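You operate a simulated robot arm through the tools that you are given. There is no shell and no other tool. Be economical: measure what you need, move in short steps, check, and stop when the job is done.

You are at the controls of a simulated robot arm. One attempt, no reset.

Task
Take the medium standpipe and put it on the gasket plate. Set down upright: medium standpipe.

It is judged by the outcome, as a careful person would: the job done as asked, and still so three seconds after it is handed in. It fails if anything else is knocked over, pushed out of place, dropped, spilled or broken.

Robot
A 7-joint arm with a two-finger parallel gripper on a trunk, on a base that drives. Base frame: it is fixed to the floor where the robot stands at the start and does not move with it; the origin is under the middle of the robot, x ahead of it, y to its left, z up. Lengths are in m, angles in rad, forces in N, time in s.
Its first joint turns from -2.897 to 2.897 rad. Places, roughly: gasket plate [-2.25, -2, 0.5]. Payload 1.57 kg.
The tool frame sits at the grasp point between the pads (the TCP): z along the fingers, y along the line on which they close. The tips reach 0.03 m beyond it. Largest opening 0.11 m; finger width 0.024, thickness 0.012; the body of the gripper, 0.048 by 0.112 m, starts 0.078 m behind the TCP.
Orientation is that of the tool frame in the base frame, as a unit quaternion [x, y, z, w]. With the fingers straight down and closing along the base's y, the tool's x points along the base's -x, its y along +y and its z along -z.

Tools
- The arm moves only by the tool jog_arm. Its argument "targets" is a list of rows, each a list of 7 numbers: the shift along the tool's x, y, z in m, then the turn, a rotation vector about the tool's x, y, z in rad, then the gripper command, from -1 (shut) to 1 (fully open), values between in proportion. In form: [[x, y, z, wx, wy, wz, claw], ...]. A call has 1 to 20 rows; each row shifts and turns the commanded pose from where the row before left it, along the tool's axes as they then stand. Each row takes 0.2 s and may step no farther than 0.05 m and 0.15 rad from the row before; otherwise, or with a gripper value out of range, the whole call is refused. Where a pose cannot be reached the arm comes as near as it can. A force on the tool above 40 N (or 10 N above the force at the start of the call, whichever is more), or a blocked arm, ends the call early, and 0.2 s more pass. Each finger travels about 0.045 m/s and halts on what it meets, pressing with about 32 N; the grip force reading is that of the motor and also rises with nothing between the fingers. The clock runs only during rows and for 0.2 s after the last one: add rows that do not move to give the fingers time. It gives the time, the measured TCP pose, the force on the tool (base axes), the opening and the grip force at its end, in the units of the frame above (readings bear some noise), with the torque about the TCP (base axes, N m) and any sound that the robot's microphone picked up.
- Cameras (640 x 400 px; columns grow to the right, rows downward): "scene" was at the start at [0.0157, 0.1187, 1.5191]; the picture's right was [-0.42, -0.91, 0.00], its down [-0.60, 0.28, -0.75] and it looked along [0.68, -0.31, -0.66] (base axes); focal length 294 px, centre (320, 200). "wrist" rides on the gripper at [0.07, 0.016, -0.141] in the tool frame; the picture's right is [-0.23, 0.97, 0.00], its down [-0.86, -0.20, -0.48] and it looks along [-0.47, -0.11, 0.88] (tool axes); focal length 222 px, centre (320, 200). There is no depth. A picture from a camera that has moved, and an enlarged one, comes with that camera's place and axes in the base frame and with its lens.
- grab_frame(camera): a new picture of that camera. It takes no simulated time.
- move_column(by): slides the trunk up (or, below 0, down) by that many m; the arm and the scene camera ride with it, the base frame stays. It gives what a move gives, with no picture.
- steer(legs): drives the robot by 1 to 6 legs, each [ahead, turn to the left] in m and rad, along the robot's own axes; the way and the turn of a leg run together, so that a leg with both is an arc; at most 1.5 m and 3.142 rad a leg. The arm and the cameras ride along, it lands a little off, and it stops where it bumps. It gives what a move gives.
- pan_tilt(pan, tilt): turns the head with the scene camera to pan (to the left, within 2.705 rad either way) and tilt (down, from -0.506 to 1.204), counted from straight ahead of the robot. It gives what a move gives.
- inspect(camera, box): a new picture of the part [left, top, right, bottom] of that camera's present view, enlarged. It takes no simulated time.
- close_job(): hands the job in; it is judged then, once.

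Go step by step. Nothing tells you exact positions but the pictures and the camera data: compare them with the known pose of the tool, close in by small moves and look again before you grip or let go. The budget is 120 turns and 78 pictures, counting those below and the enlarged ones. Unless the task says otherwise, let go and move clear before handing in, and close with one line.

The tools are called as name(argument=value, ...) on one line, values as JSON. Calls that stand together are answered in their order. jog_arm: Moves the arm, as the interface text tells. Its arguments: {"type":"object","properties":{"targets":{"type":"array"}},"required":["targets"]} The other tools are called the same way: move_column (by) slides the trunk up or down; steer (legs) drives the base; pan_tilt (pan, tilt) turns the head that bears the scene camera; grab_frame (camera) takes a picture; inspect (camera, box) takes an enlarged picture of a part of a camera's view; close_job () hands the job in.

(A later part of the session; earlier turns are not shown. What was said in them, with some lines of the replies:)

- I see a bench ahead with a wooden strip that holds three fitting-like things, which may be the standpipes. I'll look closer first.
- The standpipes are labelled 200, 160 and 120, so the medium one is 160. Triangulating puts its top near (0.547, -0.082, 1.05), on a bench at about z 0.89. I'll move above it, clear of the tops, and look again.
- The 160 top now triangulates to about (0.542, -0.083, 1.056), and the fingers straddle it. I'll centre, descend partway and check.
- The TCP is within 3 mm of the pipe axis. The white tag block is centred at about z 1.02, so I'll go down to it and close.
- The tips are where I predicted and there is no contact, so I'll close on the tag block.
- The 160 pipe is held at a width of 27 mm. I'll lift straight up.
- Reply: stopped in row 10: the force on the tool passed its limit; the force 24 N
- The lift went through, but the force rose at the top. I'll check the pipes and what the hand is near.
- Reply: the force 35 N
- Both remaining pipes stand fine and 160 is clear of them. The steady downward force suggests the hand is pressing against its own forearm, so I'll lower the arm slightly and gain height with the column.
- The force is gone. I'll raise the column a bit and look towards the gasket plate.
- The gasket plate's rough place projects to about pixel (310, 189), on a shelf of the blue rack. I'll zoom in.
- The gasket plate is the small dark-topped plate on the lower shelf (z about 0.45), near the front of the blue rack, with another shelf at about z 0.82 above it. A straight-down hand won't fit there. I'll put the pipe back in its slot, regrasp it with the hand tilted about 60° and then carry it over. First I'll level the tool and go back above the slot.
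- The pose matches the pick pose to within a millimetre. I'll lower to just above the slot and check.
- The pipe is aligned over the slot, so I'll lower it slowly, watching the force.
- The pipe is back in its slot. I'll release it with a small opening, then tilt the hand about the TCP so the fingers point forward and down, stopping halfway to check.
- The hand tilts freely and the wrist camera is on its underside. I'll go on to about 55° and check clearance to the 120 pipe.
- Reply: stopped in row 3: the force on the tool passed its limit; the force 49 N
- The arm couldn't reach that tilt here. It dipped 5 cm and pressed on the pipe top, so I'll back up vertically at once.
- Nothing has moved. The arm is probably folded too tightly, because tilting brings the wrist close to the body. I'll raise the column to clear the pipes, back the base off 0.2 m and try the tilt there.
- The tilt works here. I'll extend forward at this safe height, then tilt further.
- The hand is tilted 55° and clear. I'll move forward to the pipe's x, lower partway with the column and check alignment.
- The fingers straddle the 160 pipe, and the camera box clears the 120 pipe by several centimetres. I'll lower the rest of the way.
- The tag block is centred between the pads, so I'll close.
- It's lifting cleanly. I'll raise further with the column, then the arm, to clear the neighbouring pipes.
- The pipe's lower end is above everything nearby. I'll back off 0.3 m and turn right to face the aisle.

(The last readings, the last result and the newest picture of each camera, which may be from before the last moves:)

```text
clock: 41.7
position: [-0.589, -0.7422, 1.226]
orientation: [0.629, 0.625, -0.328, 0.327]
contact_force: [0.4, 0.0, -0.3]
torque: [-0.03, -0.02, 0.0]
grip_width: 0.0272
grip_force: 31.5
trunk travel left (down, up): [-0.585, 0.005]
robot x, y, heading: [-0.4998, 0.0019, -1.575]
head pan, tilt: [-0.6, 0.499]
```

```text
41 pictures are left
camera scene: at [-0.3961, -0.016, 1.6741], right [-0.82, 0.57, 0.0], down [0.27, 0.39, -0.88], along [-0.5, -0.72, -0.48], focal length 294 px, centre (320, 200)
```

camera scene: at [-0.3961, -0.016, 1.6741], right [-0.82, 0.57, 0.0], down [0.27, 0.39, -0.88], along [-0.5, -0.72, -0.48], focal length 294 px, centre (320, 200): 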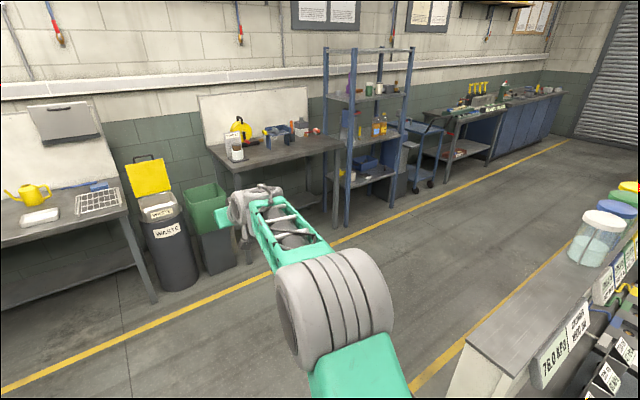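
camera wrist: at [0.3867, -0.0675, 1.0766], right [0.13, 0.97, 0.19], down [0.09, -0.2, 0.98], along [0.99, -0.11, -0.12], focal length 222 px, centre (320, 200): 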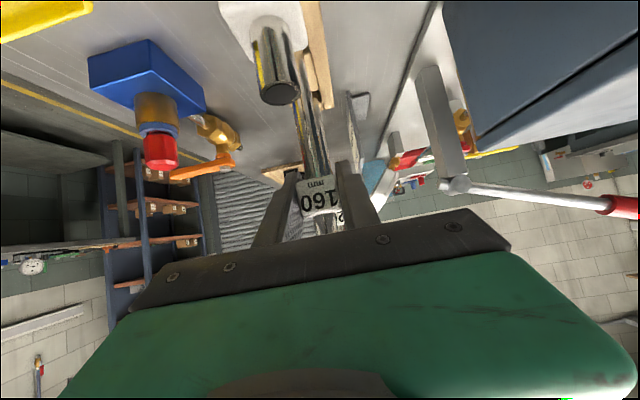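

The aisle is clear. I'll drive 0.85 m into it, turn to face along -x and go towards the blue rack.

steer(legs=[[0.85, 0]])

steer(legs=[[0, -1.57]])

pan_tilt(pan=0.5, tilt=0.5)

grab_frame(camera="scene")

```text
clock: 46.2
position: [-0.5985, -1.593, 1.2261]
orientation: [0.63, 0.624, -0.329, 0.326]
contact_force: [-0.1, -0.2, -1.0]
torque: [0.0, 0.01, 0.05]
grip_width: 0.0275
grip_force: 32.0
trunk travel left (down, up): [-0.585, 0.005]
robot x, y, heading: [-0.5024, -0.8475, -1.583]
head pan, tilt: [-0.6, 0.499]
```

```text
clock: 50.4
position: [-1.2495, -0.7585, 1.2261]
orientation: [0.886, -0.004, -0.463, -0.002]
contact_force: [-0.2, 0.1, 0.1]
torque: [-0.01, -0.02, 0.01]
grip_width: 0.0275
grip_force: 32.1
trunk travel left (down, up): [-0.585, 0.005]
robot x, y, heading: [-0.5054, -0.8516, 3.135]
head pan, tilt: [-0.6, 0.499]
```

```text
clock: 51.7
position: [-1.2493, -0.7579, 1.225]
orientation: [0.886, -0.003, -0.463, -0.001]
contact_force: [-0.5, 0.3, 0.4]
torque: [0.01, 0.0, 0.02]
grip_width: 0.0273
grip_force: 32.5
trunk travel left (down, up): [-0.585, 0.005]
robot x, y, heading: [-0.5068, -0.8509, 3.131]
head pan, tilt: [0.499, 0.499]
```

```text
40 pictures are left
camera scene: at [-0.5284, -1.0478, 1.6741], right [-0.47, 0.88, 0.0], down [0.42, 0.23, -0.88], along [-0.77, -0.41, -0.48], focal length 294 px, centre (320, 200)
```

scene: 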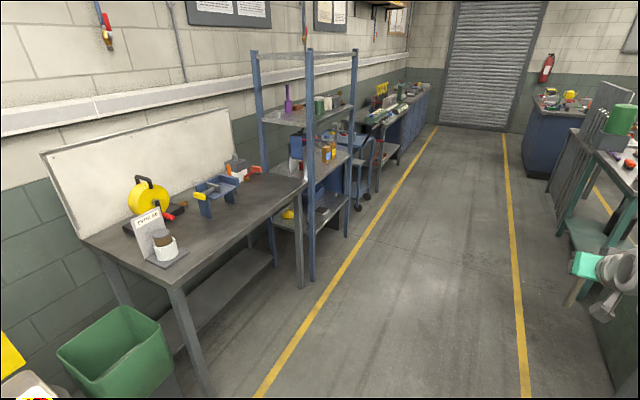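

The way is clear; the rack front spans x from -2.70 to -2.03 at y about -1.91. I'll drive on until level with the plate and turn to face the shelf.

steer(legs=[[0.9, 0], [0.8, 0]])

steer(legs=[[0, 1.58]])

pan_tilt(pan=0.0, tilt=0.75)

grab_frame(camera="scene")

grab_frame(camera="wrist")

```text
clock: 60.4
position: [-2.9533, -0.7308, 1.2261]
orientation: [0.886, -0.008, -0.464, -0.003]
contact_force: [-0.1, -0.7, -0.7]
torque: [-0.02, 0.04, -0.02]
grip_width: 0.0273
grip_force: 32.2
trunk travel left (down, up): [-0.585, 0.005]
robot x, y, heading: [-2.2132, -0.8269, 3.116]
head pan, tilt: [0.499, 0.499]
```

```text
clock: 64.6
position: [-2.3058, -1.5718, 1.2262]
orientation: [0.631, 0.622, -0.33, 0.326]
contact_force: [0.0, -0.1, -1.1]
torque: [0.03, -0.01, -0.01]
grip_width: 0.0274
grip_force: 32.2
trunk travel left (down, up): [-0.585, 0.005]
robot x, y, heading: [-2.2115, -0.8271, -1.589]
head pan, tilt: [0.499, 0.499]
```

```text
clock: 65.5
position: [-2.3062, -1.5701, 1.2258]
orientation: [0.632, 0.622, -0.33, 0.326]
contact_force: [0.2, 0.0, -0.3]
torque: [0.0, 0.04, -0.01]
grip_width: 0.0274
grip_force: 32.2
trunk travel left (down, up): [-0.585, 0.005]
robot x, y, heading: [-2.2118, -0.8282, -1.589]
head pan, tilt: [0.0, 0.75]
```

```text
39 pictures are left
camera scene: at [-2.0569, -0.8543, 1.6522], right [-1.0, 0.01, 0.0], down [0.01, 0.68, -0.73], along [-0.01, -0.73, -0.68], focal length 294 px, centre (320, 200)
```

scene: 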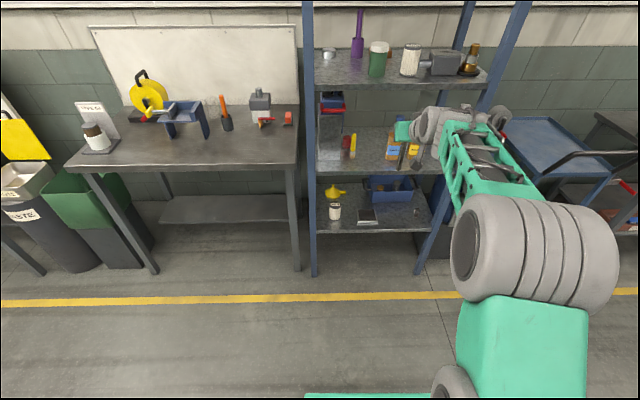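

```text
38 pictures are left
camera wrist: at [-2.2883, -1.4149, 1.2479], right [0.97, -0.14, 0.19], down [-0.2, -0.09, 0.98], along [-0.12, -0.99, -0.12], focal length 222 px, centre (320, 200)
```

wrist: 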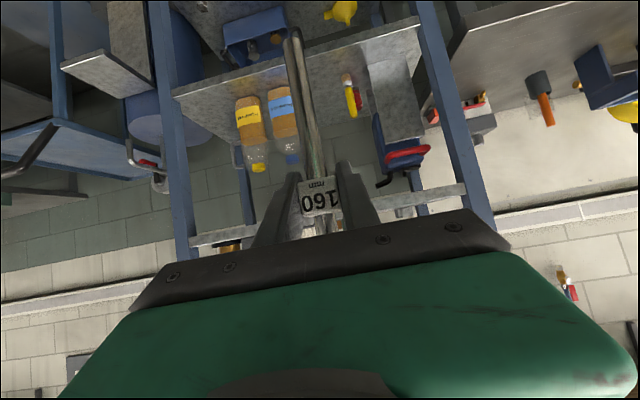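

The plate is visible on the lower shelf. In front of the rack the space is free, so I'll lower the column here and look into the shelf.

move_column(by=-0.53)

grab_frame(camera="scene")

grab_frame(camera="wrist")

```text
refused: -0.53 is not a number from -0.4 to 0.4
```

```text
37 pictures are left
camera scene: at [-2.0569, -0.8543, 1.6522], right [-1.0, 0.01, 0.0], down [0.01, 0.68, -0.73], along [-0.01, -0.73, -0.68], focal length 294 px, centre (320, 200)
```

scene: 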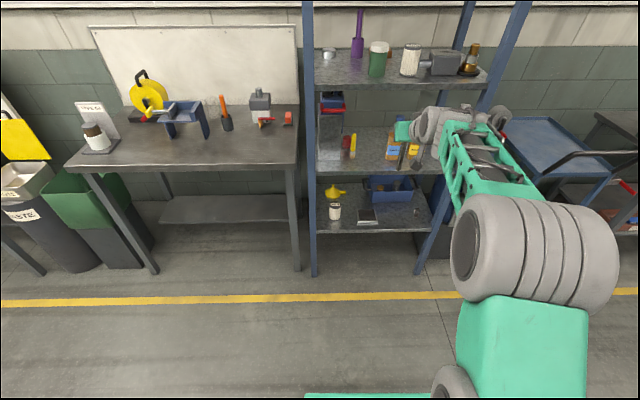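

```text
36 pictures are left
camera wrist: at [-2.2883, -1.4149, 1.2479], right [0.97, -0.14, 0.19], down [-0.2, -0.09, 0.98], along [-0.12, -0.99, -0.12], focal length 222 px, centre (320, 200)
```

wrist: 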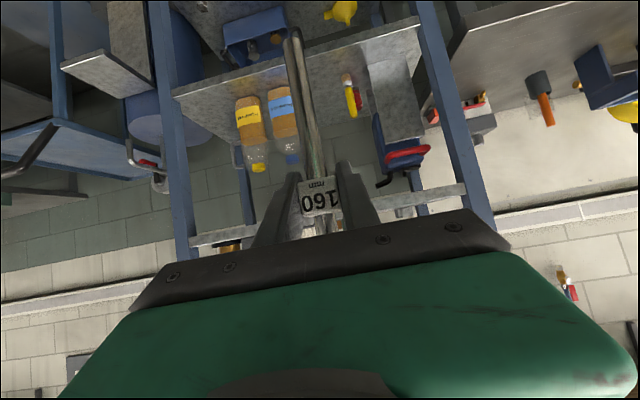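

The column takes at most 0.4 per call, so I'll lower it in two.

move_column(by=-0.38)

move_column(by=-0.15)

inspect(camera="scene", box=[300, 60, 460, 220])

grab_frame(camera="wrist")

```text
clock: 69.2
position: [-2.3066, -1.5721, 0.8462]
orientation: [0.632, 0.622, -0.33, 0.325]
contact_force: [-1.1, 0.2, -0.8]
torque: [-0.02, -0.05, 0.01]
grip_width: 0.0272
grip_force: 31.7
trunk travel left (down, up): [-0.205, 0.385]
robot x, y, heading: [-2.2095, -0.8258, -1.585]
head pan, tilt: [0.0, 0.75]
```

```text
clock: 71.0
position: [-2.3074, -1.5712, 0.6964]
orientation: [0.631, 0.622, -0.33, 0.327]
contact_force: [0.5, -0.1, -1.2]
torque: [0.03, -0.03, 0.03]
grip_width: 0.0273
grip_force: 32.2
trunk travel left (down, up): [-0.055, 0.535]
robot x, y, heading: [-2.2104, -0.8284, -1.585]
head pan, tilt: [0.0, 0.75]
```

```text
2.50 times, centred on (380, 140) of scene
camera zoom: at [-2.0569, -0.8543, 1.1222], right [-1.0, 0.02, 0.0], down [0.01, 0.68, -0.73], along [-0.01, -0.73, -0.68], focal length 735 px, centre (170, 350)
```

zoom: 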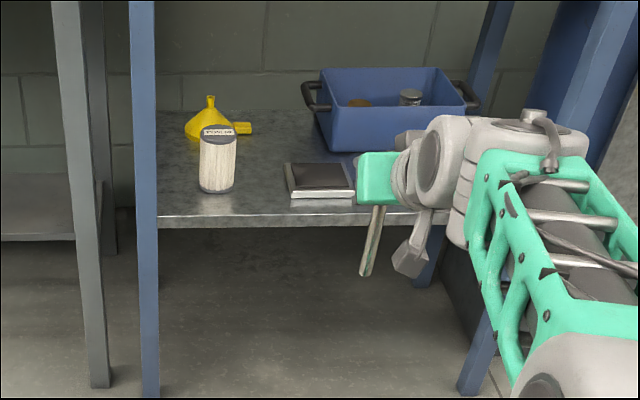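

```text
34 pictures are left
camera wrist: at [-2.2883, -1.4149, 0.7181], right [0.97, -0.14, 0.19], down [-0.2, -0.09, 0.98], along [-0.12, -0.99, -0.12], focal length 222 px, centre (320, 200)
```

wrist: 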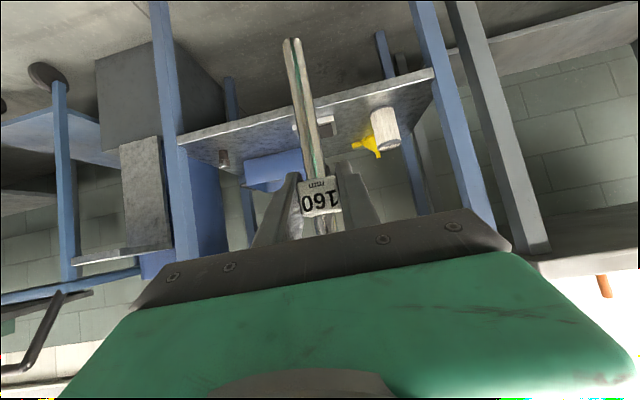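

Two views agree on the plate's top centre: about (-2.333, -1.981, 0.478). I'll look at it closely.

inspect(camera="scene", box=[355, 100, 415, 145])

inspect(camera="wrist", box=[230, 20, 430, 230])

```text
8.89 times, centred on (385, 122) of scene
camera zoom: at [-2.0569, -0.8543, 1.1222], right [-1.0, 0.02, 0.0], down [0.01, 0.68, -0.73], along [-0.01, -0.73, -0.68], focal length 2612 px, centre (-258, 889)
```

zoom: 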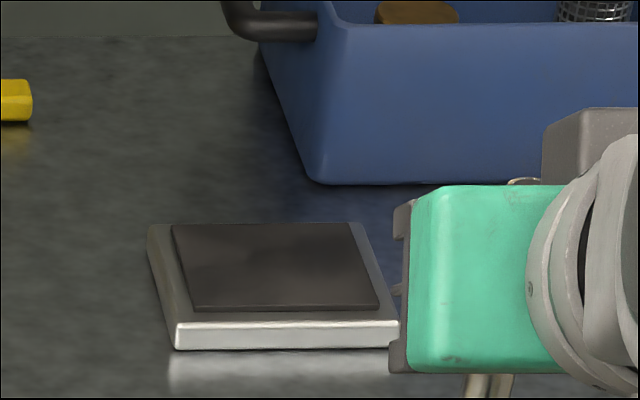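

```text
1.90 times, centred on (330, 125) of wrist
camera zoom: at [-2.2883, -1.4149, 0.7181], right [0.97, -0.14, 0.19], down [-0.2, -0.09, 0.98], along [-0.12, -0.99, -0.12], focal length 423 px, centre (301, 343)
```

zoom: 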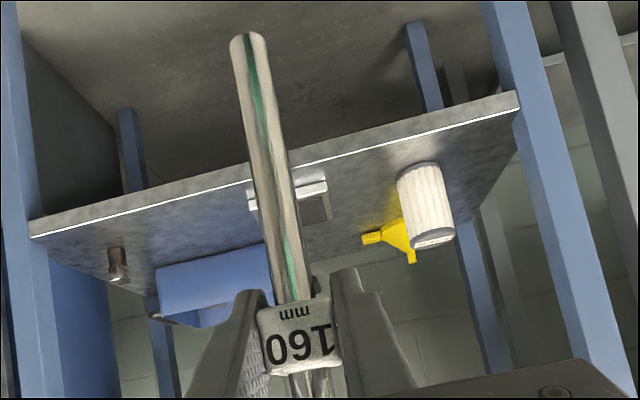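

The gasket pad is flat, about 9 cm square. Before entering I'll check how high the upper shelf's edge is.

inspect(camera="scene", box=[290, 0, 460, 140])

```text
2.86 times, centred on (375, 70) of scene
camera zoom: at [-2.0569, -0.8543, 1.1222], right [-1.0, 0.02, 0.0], down [0.01, 0.68, -0.73], along [-0.01, -0.73, -0.68], focal length 840 px, centre (163, 571)
```

zoom: 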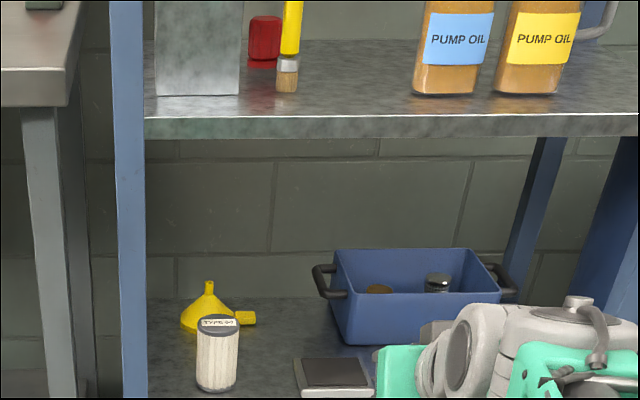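

The upper shelf's underside is at about z 0.825, so there's room. I'll lower to carry height, drive in 0.30 m and re-check.

move_column(by=-0.045)

steer(legs=[[0.3, 0]])

jog_arm(targets=[[0, -0.01, 0, 0, 0, 0, -1], [0, -0.009, 0, 0, 0, 0, -1], [0, 0, 0, 0, 0, 0, -1]])

grab_frame(camera="wrist")

grab_frame(camera="scene")

```text
clock: 71.8
position: [-2.3066, -1.5718, 0.6515]
orientation: [0.63, 0.622, -0.33, 0.327]
contact_force: [-0.1, -0.3, 0.2]
torque: [0.0, -0.01, 0.01]
grip_width: 0.0275
grip_force: 32.2
trunk travel left (down, up): [-0.01, 0.58]
robot x, y, heading: [-2.2095, -0.8289, -1.584]
head pan, tilt: [0.0, 0.75]
```

```text
clock: 73.9
position: [-2.3153, -1.8702, 0.6499]
orientation: [0.632, 0.62, -0.331, 0.325]
contact_force: [-0.3, -0.3, -1.1]
torque: [0.01, -0.02, -0.02]
grip_width: 0.0274
grip_force: 31.9
trunk travel left (down, up): [-0.01, 0.58]
robot x, y, heading: [-2.2192, -1.1293, -1.588]
head pan, tilt: [0.0, 0.75]
```

```text
clock: 74.7
position: [-2.3349, -1.8694, 0.651]
orientation: [0.633, 0.62, -0.331, 0.324]
contact_force: [-0.3, -0.5, -0.5]
torque: [0.02, 0.0, -0.03]
grip_width: 0.0273
grip_force: 32.4
trunk travel left (down, up): [-0.01, 0.58]
robot x, y, heading: [-2.2138, -1.129, -1.596]
head pan, tilt: [0.0, 0.75]
```

```text
30 pictures are left
camera wrist: at [-2.3162, -1.7138, 0.6727], right [0.97, -0.15, 0.19], down [-0.2, -0.09, 0.98], along [-0.13, -0.98, -0.12], focal length 222 px, centre (320, 200)
```

wrist: 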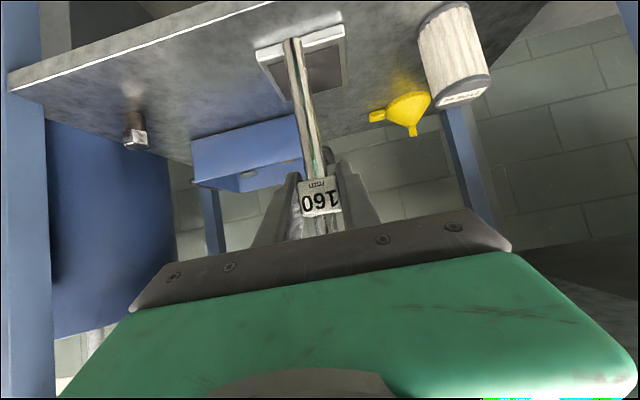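

```text
29 pictures are left
camera scene: at [-2.0625, -1.1549, 1.0772], right [-1.0, 0.02, 0.0], down [0.01, 0.68, -0.73], along [-0.02, -0.73, -0.68], focal length 294 px, centre (320, 200)
```

scene: 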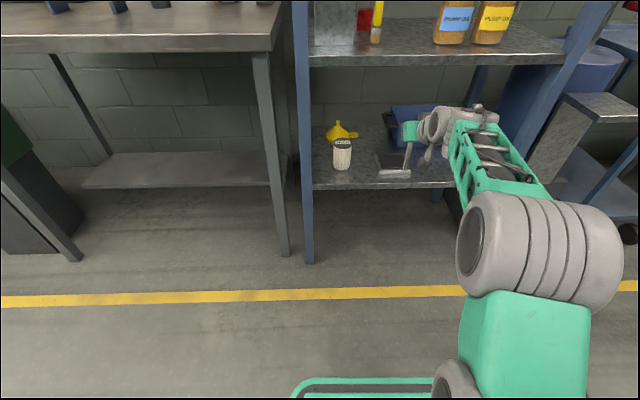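

The wrist view puts the plate centre at x about -2.332 and y about -1.97, which agrees. I'll go in the last 0.108 m at this height.

steer(legs=[[0.108, 0]])

grab_frame(camera="wrist")

inspect(camera="scene", box=[300, 20, 500, 180])

```text
clock: 75.9
position: [-2.3377, -1.9764, 0.6497]
orientation: [0.634, 0.62, -0.33, 0.324]
contact_force: [-0.1, 0.0, -0.4]
torque: [-0.02, -0.02, -0.03]
grip_width: 0.0274
grip_force: 31.7
trunk travel left (down, up): [-0.01, 0.58]
robot x, y, heading: [-2.2188, -1.2379, -1.594]
head pan, tilt: [0.0, 0.75]
```

```text
28 pictures are left
camera wrist: at [-2.3184, -1.8212, 0.6727], right [0.97, -0.15, 0.19], down [-0.2, -0.09, 0.98], along [-0.13, -0.98, -0.12], focal length 222 px, centre (320, 200)
```

wrist: 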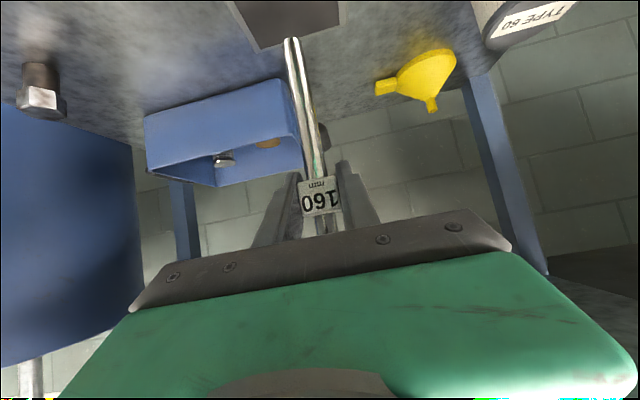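

```text
2.50 times, centred on (400, 100) of scene
camera zoom: at [-2.0648, -1.2623, 1.0772], right [-1.0, 0.02, 0.0], down [0.01, 0.68, -0.73], along [-0.02, -0.73, -0.68], focal length 735 px, centre (120, 450)
```

zoom: 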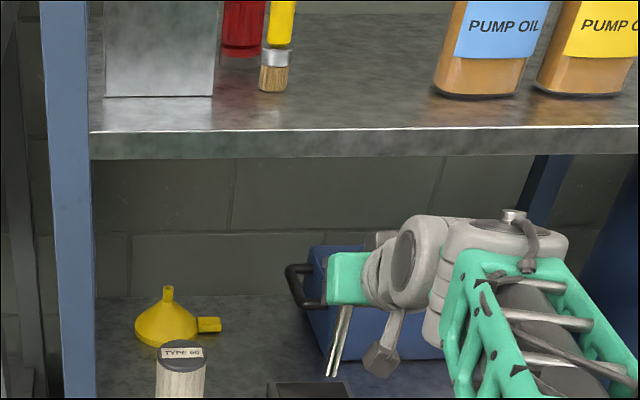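

I'm nearly over the plate. One more scene view will show the pipe bottom relative to the pad.

inspect(camera="scene", box=[350, 120, 460, 210])

```text
4.44 times, centred on (405, 165) of scene
camera zoom: at [-2.0648, -1.2623, 1.0772], right [-1.0, 0.02, 0.0], down [0.01, 0.68, -0.73], along [-0.02, -0.73, -0.68], focal length 1306 px, centre (-58, 356)
```

zoom: 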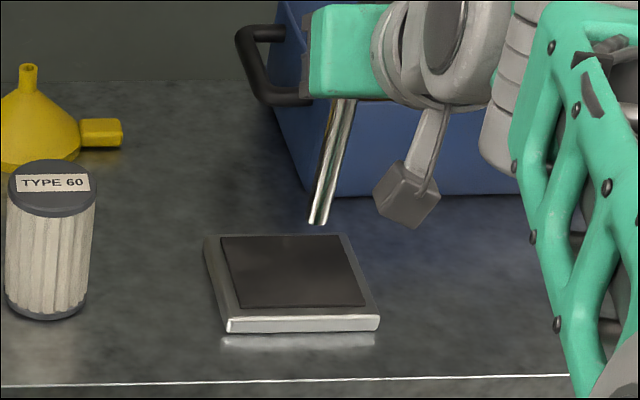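

The pipe is over the pad and vertical. I'll shift 8 mm inward, then lower gently towards contact.

jog_arm(targets=[[-0.0046, 0, 0.0066, 0, 0, 0, -1], [0.0123, 0, 0.0086, 0, 0, 0, -1], [0.0123, 0, 0.0086, 0, 0, 0, -1], [0, 0, 0, 0, 0, 0, -1]])

inspect(camera="scene", box=[365, 125, 425, 205])

inspect(camera="wrist", box=[220, 0, 420, 220])

```text
clock: 76.9
position: [-2.3385, -1.9856, 0.6212]
orientation: [0.633, 0.62, -0.331, 0.325]
contact_force: [-0.6, -0.2, -0.1]
torque: [0.02, 0.02, 0.01]
grip_width: 0.0274
grip_force: 31.7
trunk travel left (down, up): [-0.01, 0.58]
robot x, y, heading: [-2.2188, -1.2339, -1.589]
head pan, tilt: [0.0, 0.75]
```

```text
5.00 times, centred on (395, 165) of scene
camera zoom: at [-2.0648, -1.2623, 1.0772], right [-1.0, 0.02, 0.0], down [0.01, 0.68, -0.73], along [-0.02, -0.73, -0.68], focal length 1469 px, centre (-55, 375)
```

zoom: 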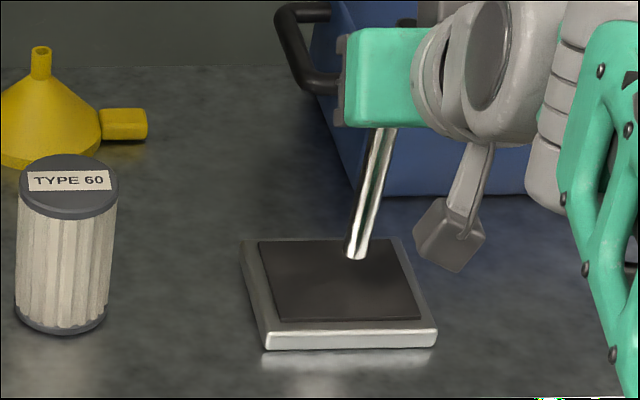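

```text
1.82 times, centred on (320, 110) of wrist
camera zoom: at [-2.3191, -1.829, 0.643], right [0.97, -0.15, 0.19], down [-0.2, -0.09, 0.98], along [-0.13, -0.98, -0.12], focal length 404 px, centre (320, 364)
```

zoom: 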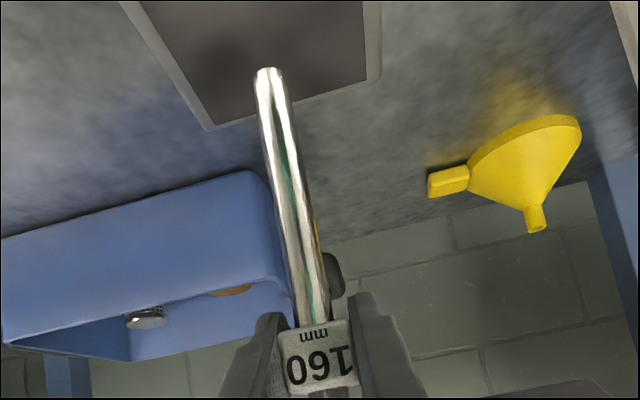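

I'll lower in 3–4 mm steps and watch for contact.

jog_arm(targets=[[0.0033, 0, 0.0023, 0, 0, 0, -1], [0.0033, 0, 0.0023, 0, 0, 0, -1], [0.0025, 0, 0.0017, 0, 0, 0, -1], [0, 0, 0, 0, 0, 0, -1]])

inspect(camera="scene", box=[365, 125, 425, 205])

```text
clock: 77.9
position: [-2.3376, -1.9856, 0.6106]
orientation: [0.633, 0.62, -0.331, 0.325]
contact_force: [-0.2, -0.2, -1.1]
torque: [0.02, -0.01, 0.0]
grip_width: 0.0273
grip_force: 31.7
trunk travel left (down, up): [-0.01, 0.58]
robot x, y, heading: [-2.2169, -1.2364, -1.595]
head pan, tilt: [0.0, 0.75]
```

```text
5.00 times, centred on (395, 165) of scene
camera zoom: at [-2.0648, -1.2623, 1.0772], right [-1.0, 0.02, 0.0], down [0.01, 0.68, -0.73], along [-0.02, -0.73, -0.68], focal length 1469 px, centre (-55, 375)
```

zoom: 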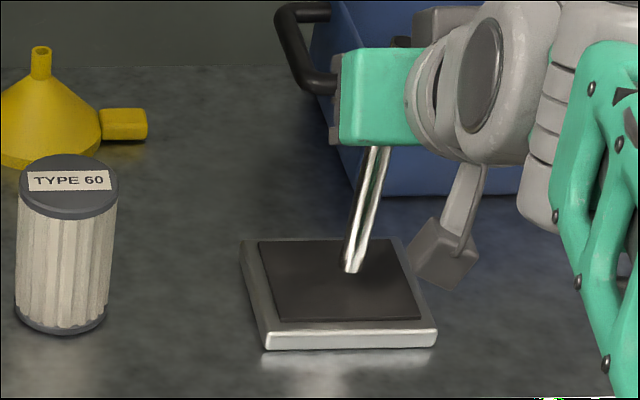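

There's no contact yet, so I'll continue in 2 mm steps.

jog_arm(targets=[[0.0016, 0, 0.0011, 0, 0, 0, -1], [0, 0, 0, 0, 0, 0, -1], [0.0016, 0, 0.0011, 0, 0, 0, -1], [0, 0, 0, 0, 0, 0, -1]])

jog_arm(targets=[[0.0016, 0, 0.0011, 0, 0, 0, -1], [0, 0, 0, 0, 0, 0, -1]])

```text
clock: 78.9
position: [-2.3381, -1.9862, 0.606]
orientation: [0.634, 0.62, -0.33, 0.324]
contact_force: [0.2, 0.3, -0.3]
torque: [-0.01, 0.0, 0.0]
grip_width: 0.0271
grip_force: 32.3
trunk travel left (down, up): [-0.01, 0.58]
robot x, y, heading: [-2.2172, -1.2347, -1.594]
head pan, tilt: [0.0, 0.75]
```

```text
clock: 79.5
position: [-2.3382, -1.986, 0.6024]
orientation: [0.634, 0.62, -0.331, 0.324]
contact_force: [0.2, 0.0, -1.0]
torque: [0.04, -0.01, 0.0]
grip_width: 0.0273
grip_force: 32.0
trunk travel left (down, up): [-0.01, 0.58]
robot x, y, heading: [-2.2194, -1.2335, -1.591]
head pan, tilt: [0.0, 0.75]
```

jog_arm(targets=[[0.0016, 0, 0.0011, 0, 0, 0, -1], [0, 0, 0, 0, 0, 0, -1]])

inspect(camera="scene", box=[380, 150, 410, 195])

```text
clock: 80.1
position: [-2.3379, -1.9855, 0.6008]
orientation: [0.633, 0.62, -0.33, 0.325]
contact_force: [1.0, -0.4, 0.1]
torque: [-0.01, -0.02, 0.02]
grip_width: 0.0272
grip_force: 31.9
trunk travel left (down, up): [-0.01, 0.58]
robot x, y, heading: [-2.2171, -1.238, -1.591]
head pan, tilt: [0.0, 0.75]
```

```text
8.89 times, centred on (395, 172) of scene
camera zoom: at [-2.0648, -1.2623, 1.0772], right [-1.0, 0.02, 0.0], down [0.01, 0.68, -0.73], along [-0.02, -0.73, -0.68], focal length 2612 px, centre (-347, 444)
```

zoom: 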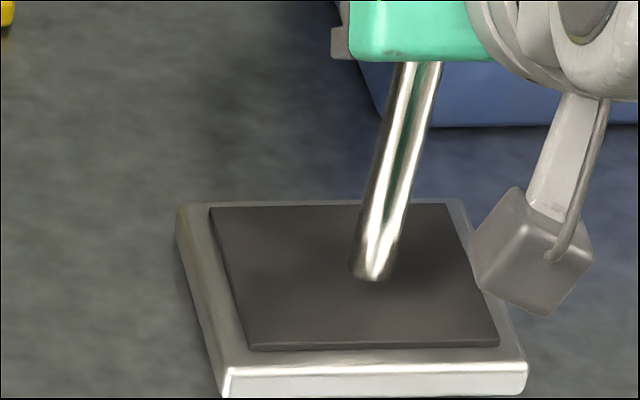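

The end looks a few mm above the pad still, so I'll keep stepping down.

jog_arm(targets=[[0.0016, 0, 0.0011, 0, 0, 0, -1], [0, 0, 0, 0, 0, 0, -1]])

jog_arm(targets=[[0.0016, 0, 0.0011, 0, 0, 0, -1], [0, 0, 0, 0, 0, 0, -1]])

inspect(camera="scene", box=[380, 150, 410, 195])

```text
clock: 80.7
position: [-2.3387, -1.9849, 0.5997]
orientation: [0.634, 0.62, -0.33, 0.324]
contact_force: [0.3, -0.7, -1.0]
torque: [0.06, 0.0, 0.02]
grip_width: 0.0274
grip_force: 31.8
trunk travel left (down, up): [-0.01, 0.58]
robot x, y, heading: [-2.2203, -1.236, -1.585]
head pan, tilt: [0.0, 0.75]
```

```text
clock: 81.3
position: [-2.3378, -1.9858, 0.5974]
orientation: [0.633, 0.62, -0.331, 0.325]
contact_force: [0.4, 0.4, -0.6]
torque: [-0.01, 0.0, 0.0]
grip_width: 0.027
grip_force: 32.4
trunk travel left (down, up): [-0.01, 0.58]
robot x, y, heading: [-2.2212, -1.2357, -1.589]
head pan, tilt: [0.0, 0.75]
```

```text
8.89 times, centred on (395, 172) of scene
camera zoom: at [-2.0648, -1.2623, 1.0772], right [-1.0, 0.02, 0.0], down [0.01, 0.68, -0.73], along [-0.02, -0.73, -0.68], focal length 2612 px, centre (-347, 444)
```

zoom: 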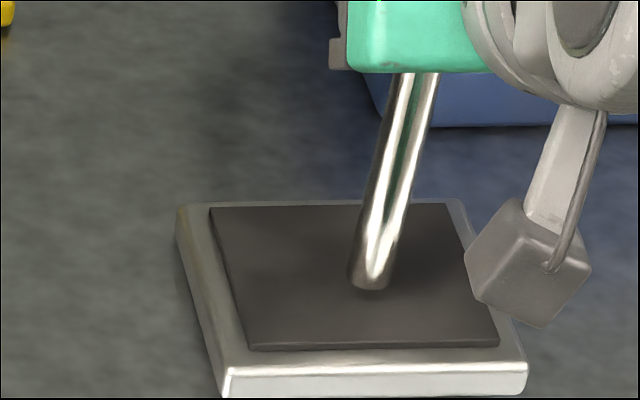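

A contact shadow is forming under the pipe. I'll continue down.

jog_arm(targets=[[0.0016, 0, 0.0011, 0, 0, 0, -1], [0, 0, 0, 0, 0, 0, -1]])

jog_arm(targets=[[0.0012, 0, 0.0009, 0, 0, 0, -1], [0, 0, 0, 0, 0, 0, -1]])

inspect(camera="scene", box=[380, 150, 410, 195])

```text
clock: 81.9
position: [-2.3375, -1.9864, 0.596]
orientation: [0.634, 0.62, -0.331, 0.324]
contact_force: [-0.1, 0.0, -0.3]
torque: [-0.02, 0.01, -0.05]
grip_width: 0.0273
grip_force: 32.2
trunk travel left (down, up): [-0.01, 0.58]
robot x, y, heading: [-2.2146, -1.2398, -1.593]
head pan, tilt: [0.0, 0.75]
```

```text
clock: 82.5
position: [-2.338, -1.9851, 0.5941]
orientation: [0.634, 0.62, -0.331, 0.324]
contact_force: [0.3, 0.8, -0.9]
torque: [0.03, -0.01, 0.0]
grip_width: 0.027
grip_force: 32.1
trunk travel left (down, up): [-0.01, 0.58]
robot x, y, heading: [-2.2184, -1.2342, -1.593]
head pan, tilt: [0.0, 0.75]
```

```text
8.89 times, centred on (395, 172) of scene
camera zoom: at [-2.0648, -1.2623, 1.0772], right [-1.0, 0.02, 0.0], down [0.01, 0.68, -0.73], along [-0.02, -0.73, -0.68], focal length 2612 px, centre (-347, 444)
```

zoom: 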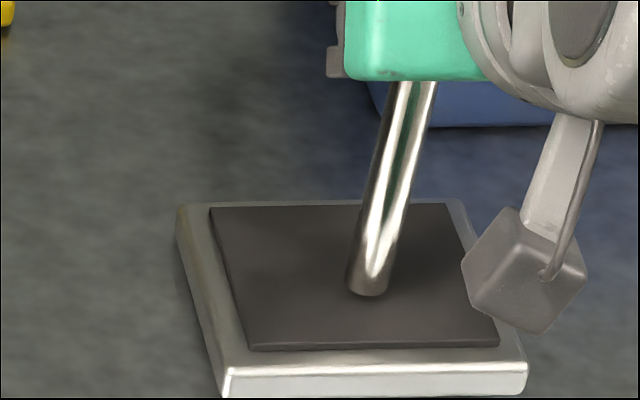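

Still no force; I'll continue with 1.5 mm steps.

jog_arm(targets=[[0.0012, 0, 0.0009, 0, 0, 0, -1], [0, 0, 0, 0, 0, 0, -1]])

jog_arm(targets=[[0.0012, 0, 0.0009, 0, 0, 0, -1], [0, 0, 0, 0, 0, 0, -1]])

inspect(camera="wrist", box=[220, 0, 420, 220])

```text
clock: 83.1
position: [-2.3383, -1.9865, 0.5924]
orientation: [0.633, 0.619, -0.331, 0.325]
contact_force: [-0.4, 0.0, -1.0]
torque: [-0.03, -0.01, 0.0]
grip_width: 0.0273
grip_force: 32.3
trunk travel left (down, up): [-0.01, 0.58]
robot x, y, heading: [-2.2195, -1.2361, -1.588]
head pan, tilt: [0.0, 0.75]
```

```text
clock: 83.7
position: [-2.3368, -1.9857, 0.5908]
orientation: [0.633, 0.62, -0.331, 0.325]
contact_force: [-0.2, 0.6, 0.3]
torque: [0.0, -0.03, 0.02]
grip_width: 0.0273
grip_force: 32.1
trunk travel left (down, up): [-0.01, 0.58]
robot x, y, heading: [-2.2185, -1.2341, -1.591]
head pan, tilt: [0.0, 0.75]
```

```text
1.82 times, centred on (320, 110) of wrist
camera zoom: at [-2.3187, -1.8297, 0.6134], right [0.97, -0.15, 0.19], down [-0.2, -0.09, 0.98], along [-0.13, -0.98, -0.12], focal length 404 px, centre (320, 364)
```

zoom: 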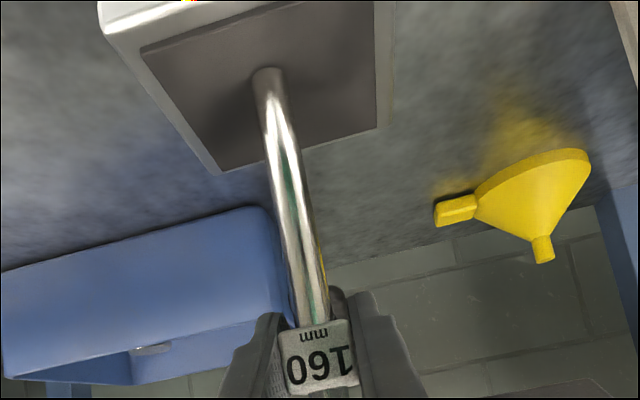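

The pipe is well inside the pad from this side too. I'll keep stepping until I feel contact.

jog_arm(targets=[[0.0012, 0, 0.0009, 0, 0, 0, -1], [0, 0, 0, 0, 0, 0, -1]])

jog_arm(targets=[[0.0012, 0, 0.0009, 0, 0, 0, -1], [0, 0, 0, 0, 0, 0, -1]])

jog_arm(targets=[[0.0012, 0, 0.0009, 0, 0, 0, -1], [0, 0, 0, 0, 0, 0, -1]])

inspect(camera="scene", box=[380, 150, 410, 195])

```text
clock: 84.3
position: [-2.3388, -1.9866, 0.5894]
orientation: [0.633, 0.62, -0.33, 0.324]
contact_force: [-0.2, -0.9, -0.3]
torque: [-0.05, 0.0, 0.04]
grip_width: 0.0273
grip_force: 32.2
trunk travel left (down, up): [-0.01, 0.58]
robot x, y, heading: [-2.2179, -1.235, -1.594]
head pan, tilt: [0.0, 0.75]
```

```text
clock: 84.9
position: [-2.3382, -1.9852, 0.5879]
orientation: [0.633, 0.62, -0.331, 0.325]
contact_force: [-0.3, 0.5, 0.7]
torque: [0.02, -0.02, 0.04]
grip_width: 0.0274
grip_force: 32.0
trunk travel left (down, up): [-0.01, 0.58]
robot x, y, heading: [-2.2194, -1.2371, -1.595]
head pan, tilt: [0.0, 0.75]
```

```text
clock: 85.5
position: [-2.3369, -1.9855, 0.589]
orientation: [0.632, 0.62, -0.332, 0.326]
contact_force: [-0.7, 1.2, 6.5]
torque: [0.14, -0.02, 0.04]
grip_width: 0.0274
grip_force: 32.3
trunk travel left (down, up): [-0.01, 0.58]
robot x, y, heading: [-2.2214, -1.2376, -1.59]
head pan, tilt: [0.0, 0.75]
```

```text
8.89 times, centred on (395, 172) of scene
camera zoom: at [-2.0647, -1.2617, 1.0772], right [-1.0, 0.02, 0.0], down [0.01, 0.68, -0.73], along [-0.02, -0.73, -0.68], focal length 2612 px, centre (-347, 444)
```

zoom: 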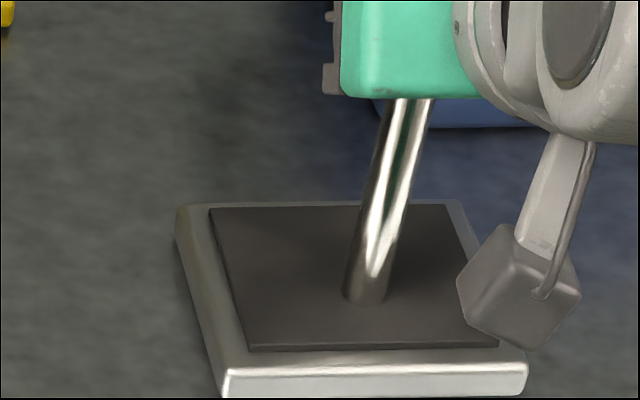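

Contact at 6.5 N, with the pipe standing on the pad. I'll open the fingers and look before retreating.

jog_arm(targets=[[0, 0, 0, 0, 0, 0, -0.4], [0, 0, 0, 0, 0, 0, -0.2], [0, 0, 0, 0, 0, 0, 0.1], [0, 0, 0, 0, 0, 0, 0.1], [0, 0, 0, 0, 0, 0, 0.1]])

grab_frame(camera="wrist")

inspect(camera="scene", box=[350, 120, 440, 200])

```text
clock: 86.7
position: [-2.3379, -1.9854, 0.5865]
orientation: [0.633, 0.62, -0.33, 0.324]
contact_force: [0.0, 0.0, 1.3]
torque: [0.0, 0.0, -0.03]
grip_width: 0.0607
grip_force: 0.2
trunk travel left (down, up): [-0.01, 0.58]
robot x, y, heading: [-2.2195, -1.2365, -1.593]
head pan, tilt: [0.0, 0.75]
```

```text
17 pictures are left
camera wrist: at [-2.3186, -1.8295, 0.6091], right [0.97, -0.15, 0.19], down [-0.2, -0.09, 0.98], along [-0.13, -0.98, -0.12], focal length 222 px, centre (320, 200)
```

wrist: 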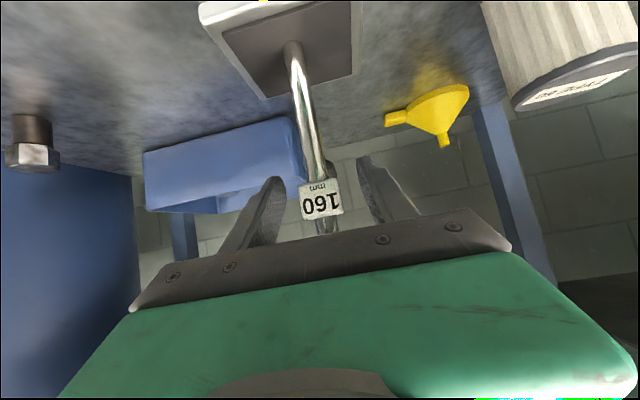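

```text
5.00 times, centred on (395, 160) of scene
camera zoom: at [-2.0648, -1.2622, 1.0772], right [-1.0, 0.02, 0.0], down [0.01, 0.68, -0.73], along [-0.02, -0.73, -0.68], focal length 1469 px, centre (-55, 400)
```

zoom: 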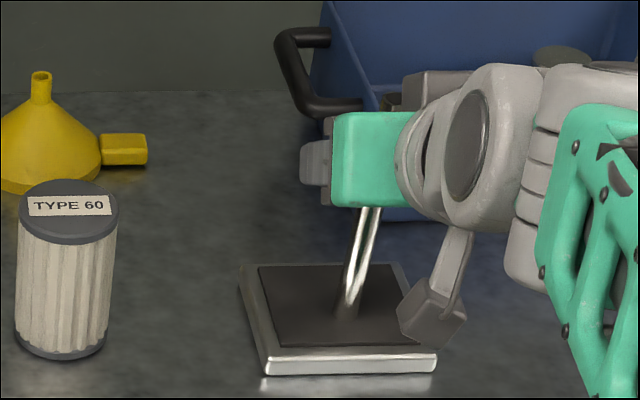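

The pipe stands free between the open fingers. I'll withdraw along the finger axis.

jog_arm(targets=[[0, 0, -0.015, 0, 0, 0, 0.1], [0, 0, -0.02, 0, 0, 0, 0.1], [0, 0, -0.02, 0, 0, 0, 0.1], [0, 0, -0.02, 0, 0, 0, 0.1], [0, 0, 0, 0, 0, 0, 0.1]])

grab_frame(camera="wrist")

```text
clock: 87.9
position: [-2.3371, -1.9232, 0.6287]
orientation: [0.634, 0.619, -0.331, 0.324]
contact_force: [-0.4, 0.3, 0.1]
torque: [0.01, -0.02, 0.02]
grip_width: 0.0605
grip_force: 0.1
trunk travel left (down, up): [-0.01, 0.58]
robot x, y, heading: [-2.2189, -1.232, -1.587]
head pan, tilt: [0.0, 0.75]
```

```text
15 pictures are left
camera wrist: at [-2.3172, -1.7677, 0.6515], right [0.97, -0.15, 0.19], down [-0.2, -0.09, 0.98], along [-0.13, -0.98, -0.12], focal length 222 px, centre (320, 200)
```

wrist: 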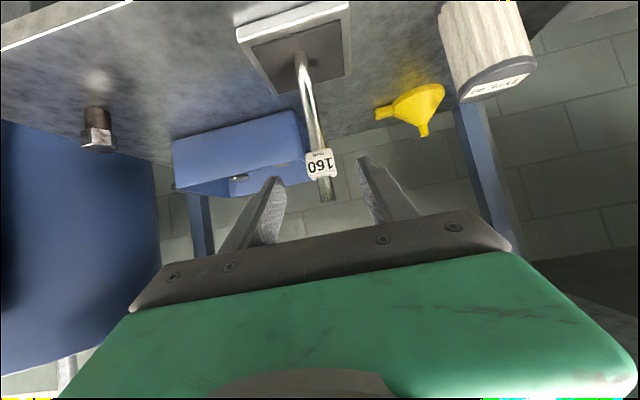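

The pipe stands upright on the pad and the hand is clear of it. I'll back the base away straight and check once more.

steer(legs=[[-0.25, 0]])

inspect(camera="scene", box=[290, 0, 500, 180])

grab_frame(camera="wrist")

```text
clock: 89.7
position: [-2.3294, -1.6718, 0.6297]
orientation: [0.632, 0.621, -0.33, 0.325]
contact_force: [0.5, -0.3, 0.6]
torque: [-0.02, -0.02, 0.0]
grip_width: 0.0607
grip_force: 0.1
trunk travel left (down, up): [-0.01, 0.58]
robot x, y, heading: [-2.2125, -0.9819, -1.588]
head pan, tilt: [0.0, 0.75]
```

```text
2.22 times, centred on (395, 90) of scene
camera zoom: at [-2.0597, -1.0092, 1.0772], right [-1.0, 0.02, 0.0], down [0.01, 0.68, -0.73], along [-0.01, -0.73, -0.68], focal length 653 px, centre (153, 444)
```

zoom: 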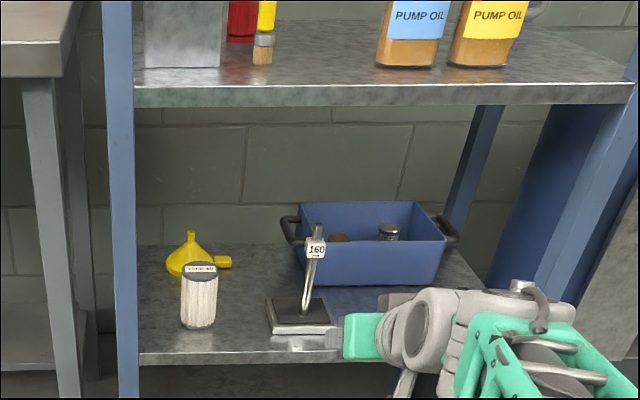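

```text
13 pictures are left
camera wrist: at [-2.311, -1.5154, 0.6515], right [0.97, -0.15, 0.19], down [-0.2, -0.09, 0.98], along [-0.13, -0.98, -0.12], focal length 222 px, centre (320, 200)
```

wrist: 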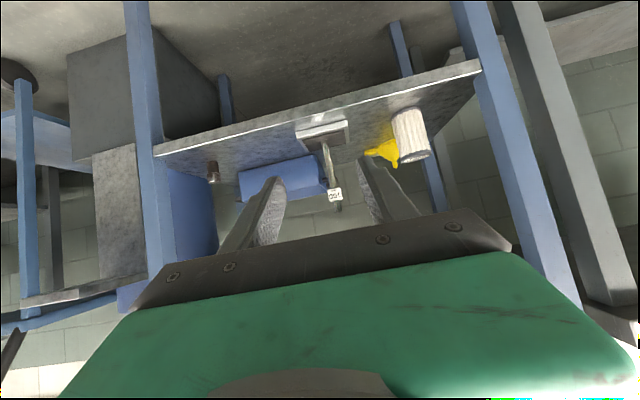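

The 160 standpipe stands upright on the gasket plate, everything around it on the shelf is undisturbed, and the robot is clear. I'm handing in.

close_job()

```text
The job is handed in.
```

The medium standpipe (160 mm) is standing upright on the gasket plate. The gripper is clear, nothing was knocked over, and the job is handed in.
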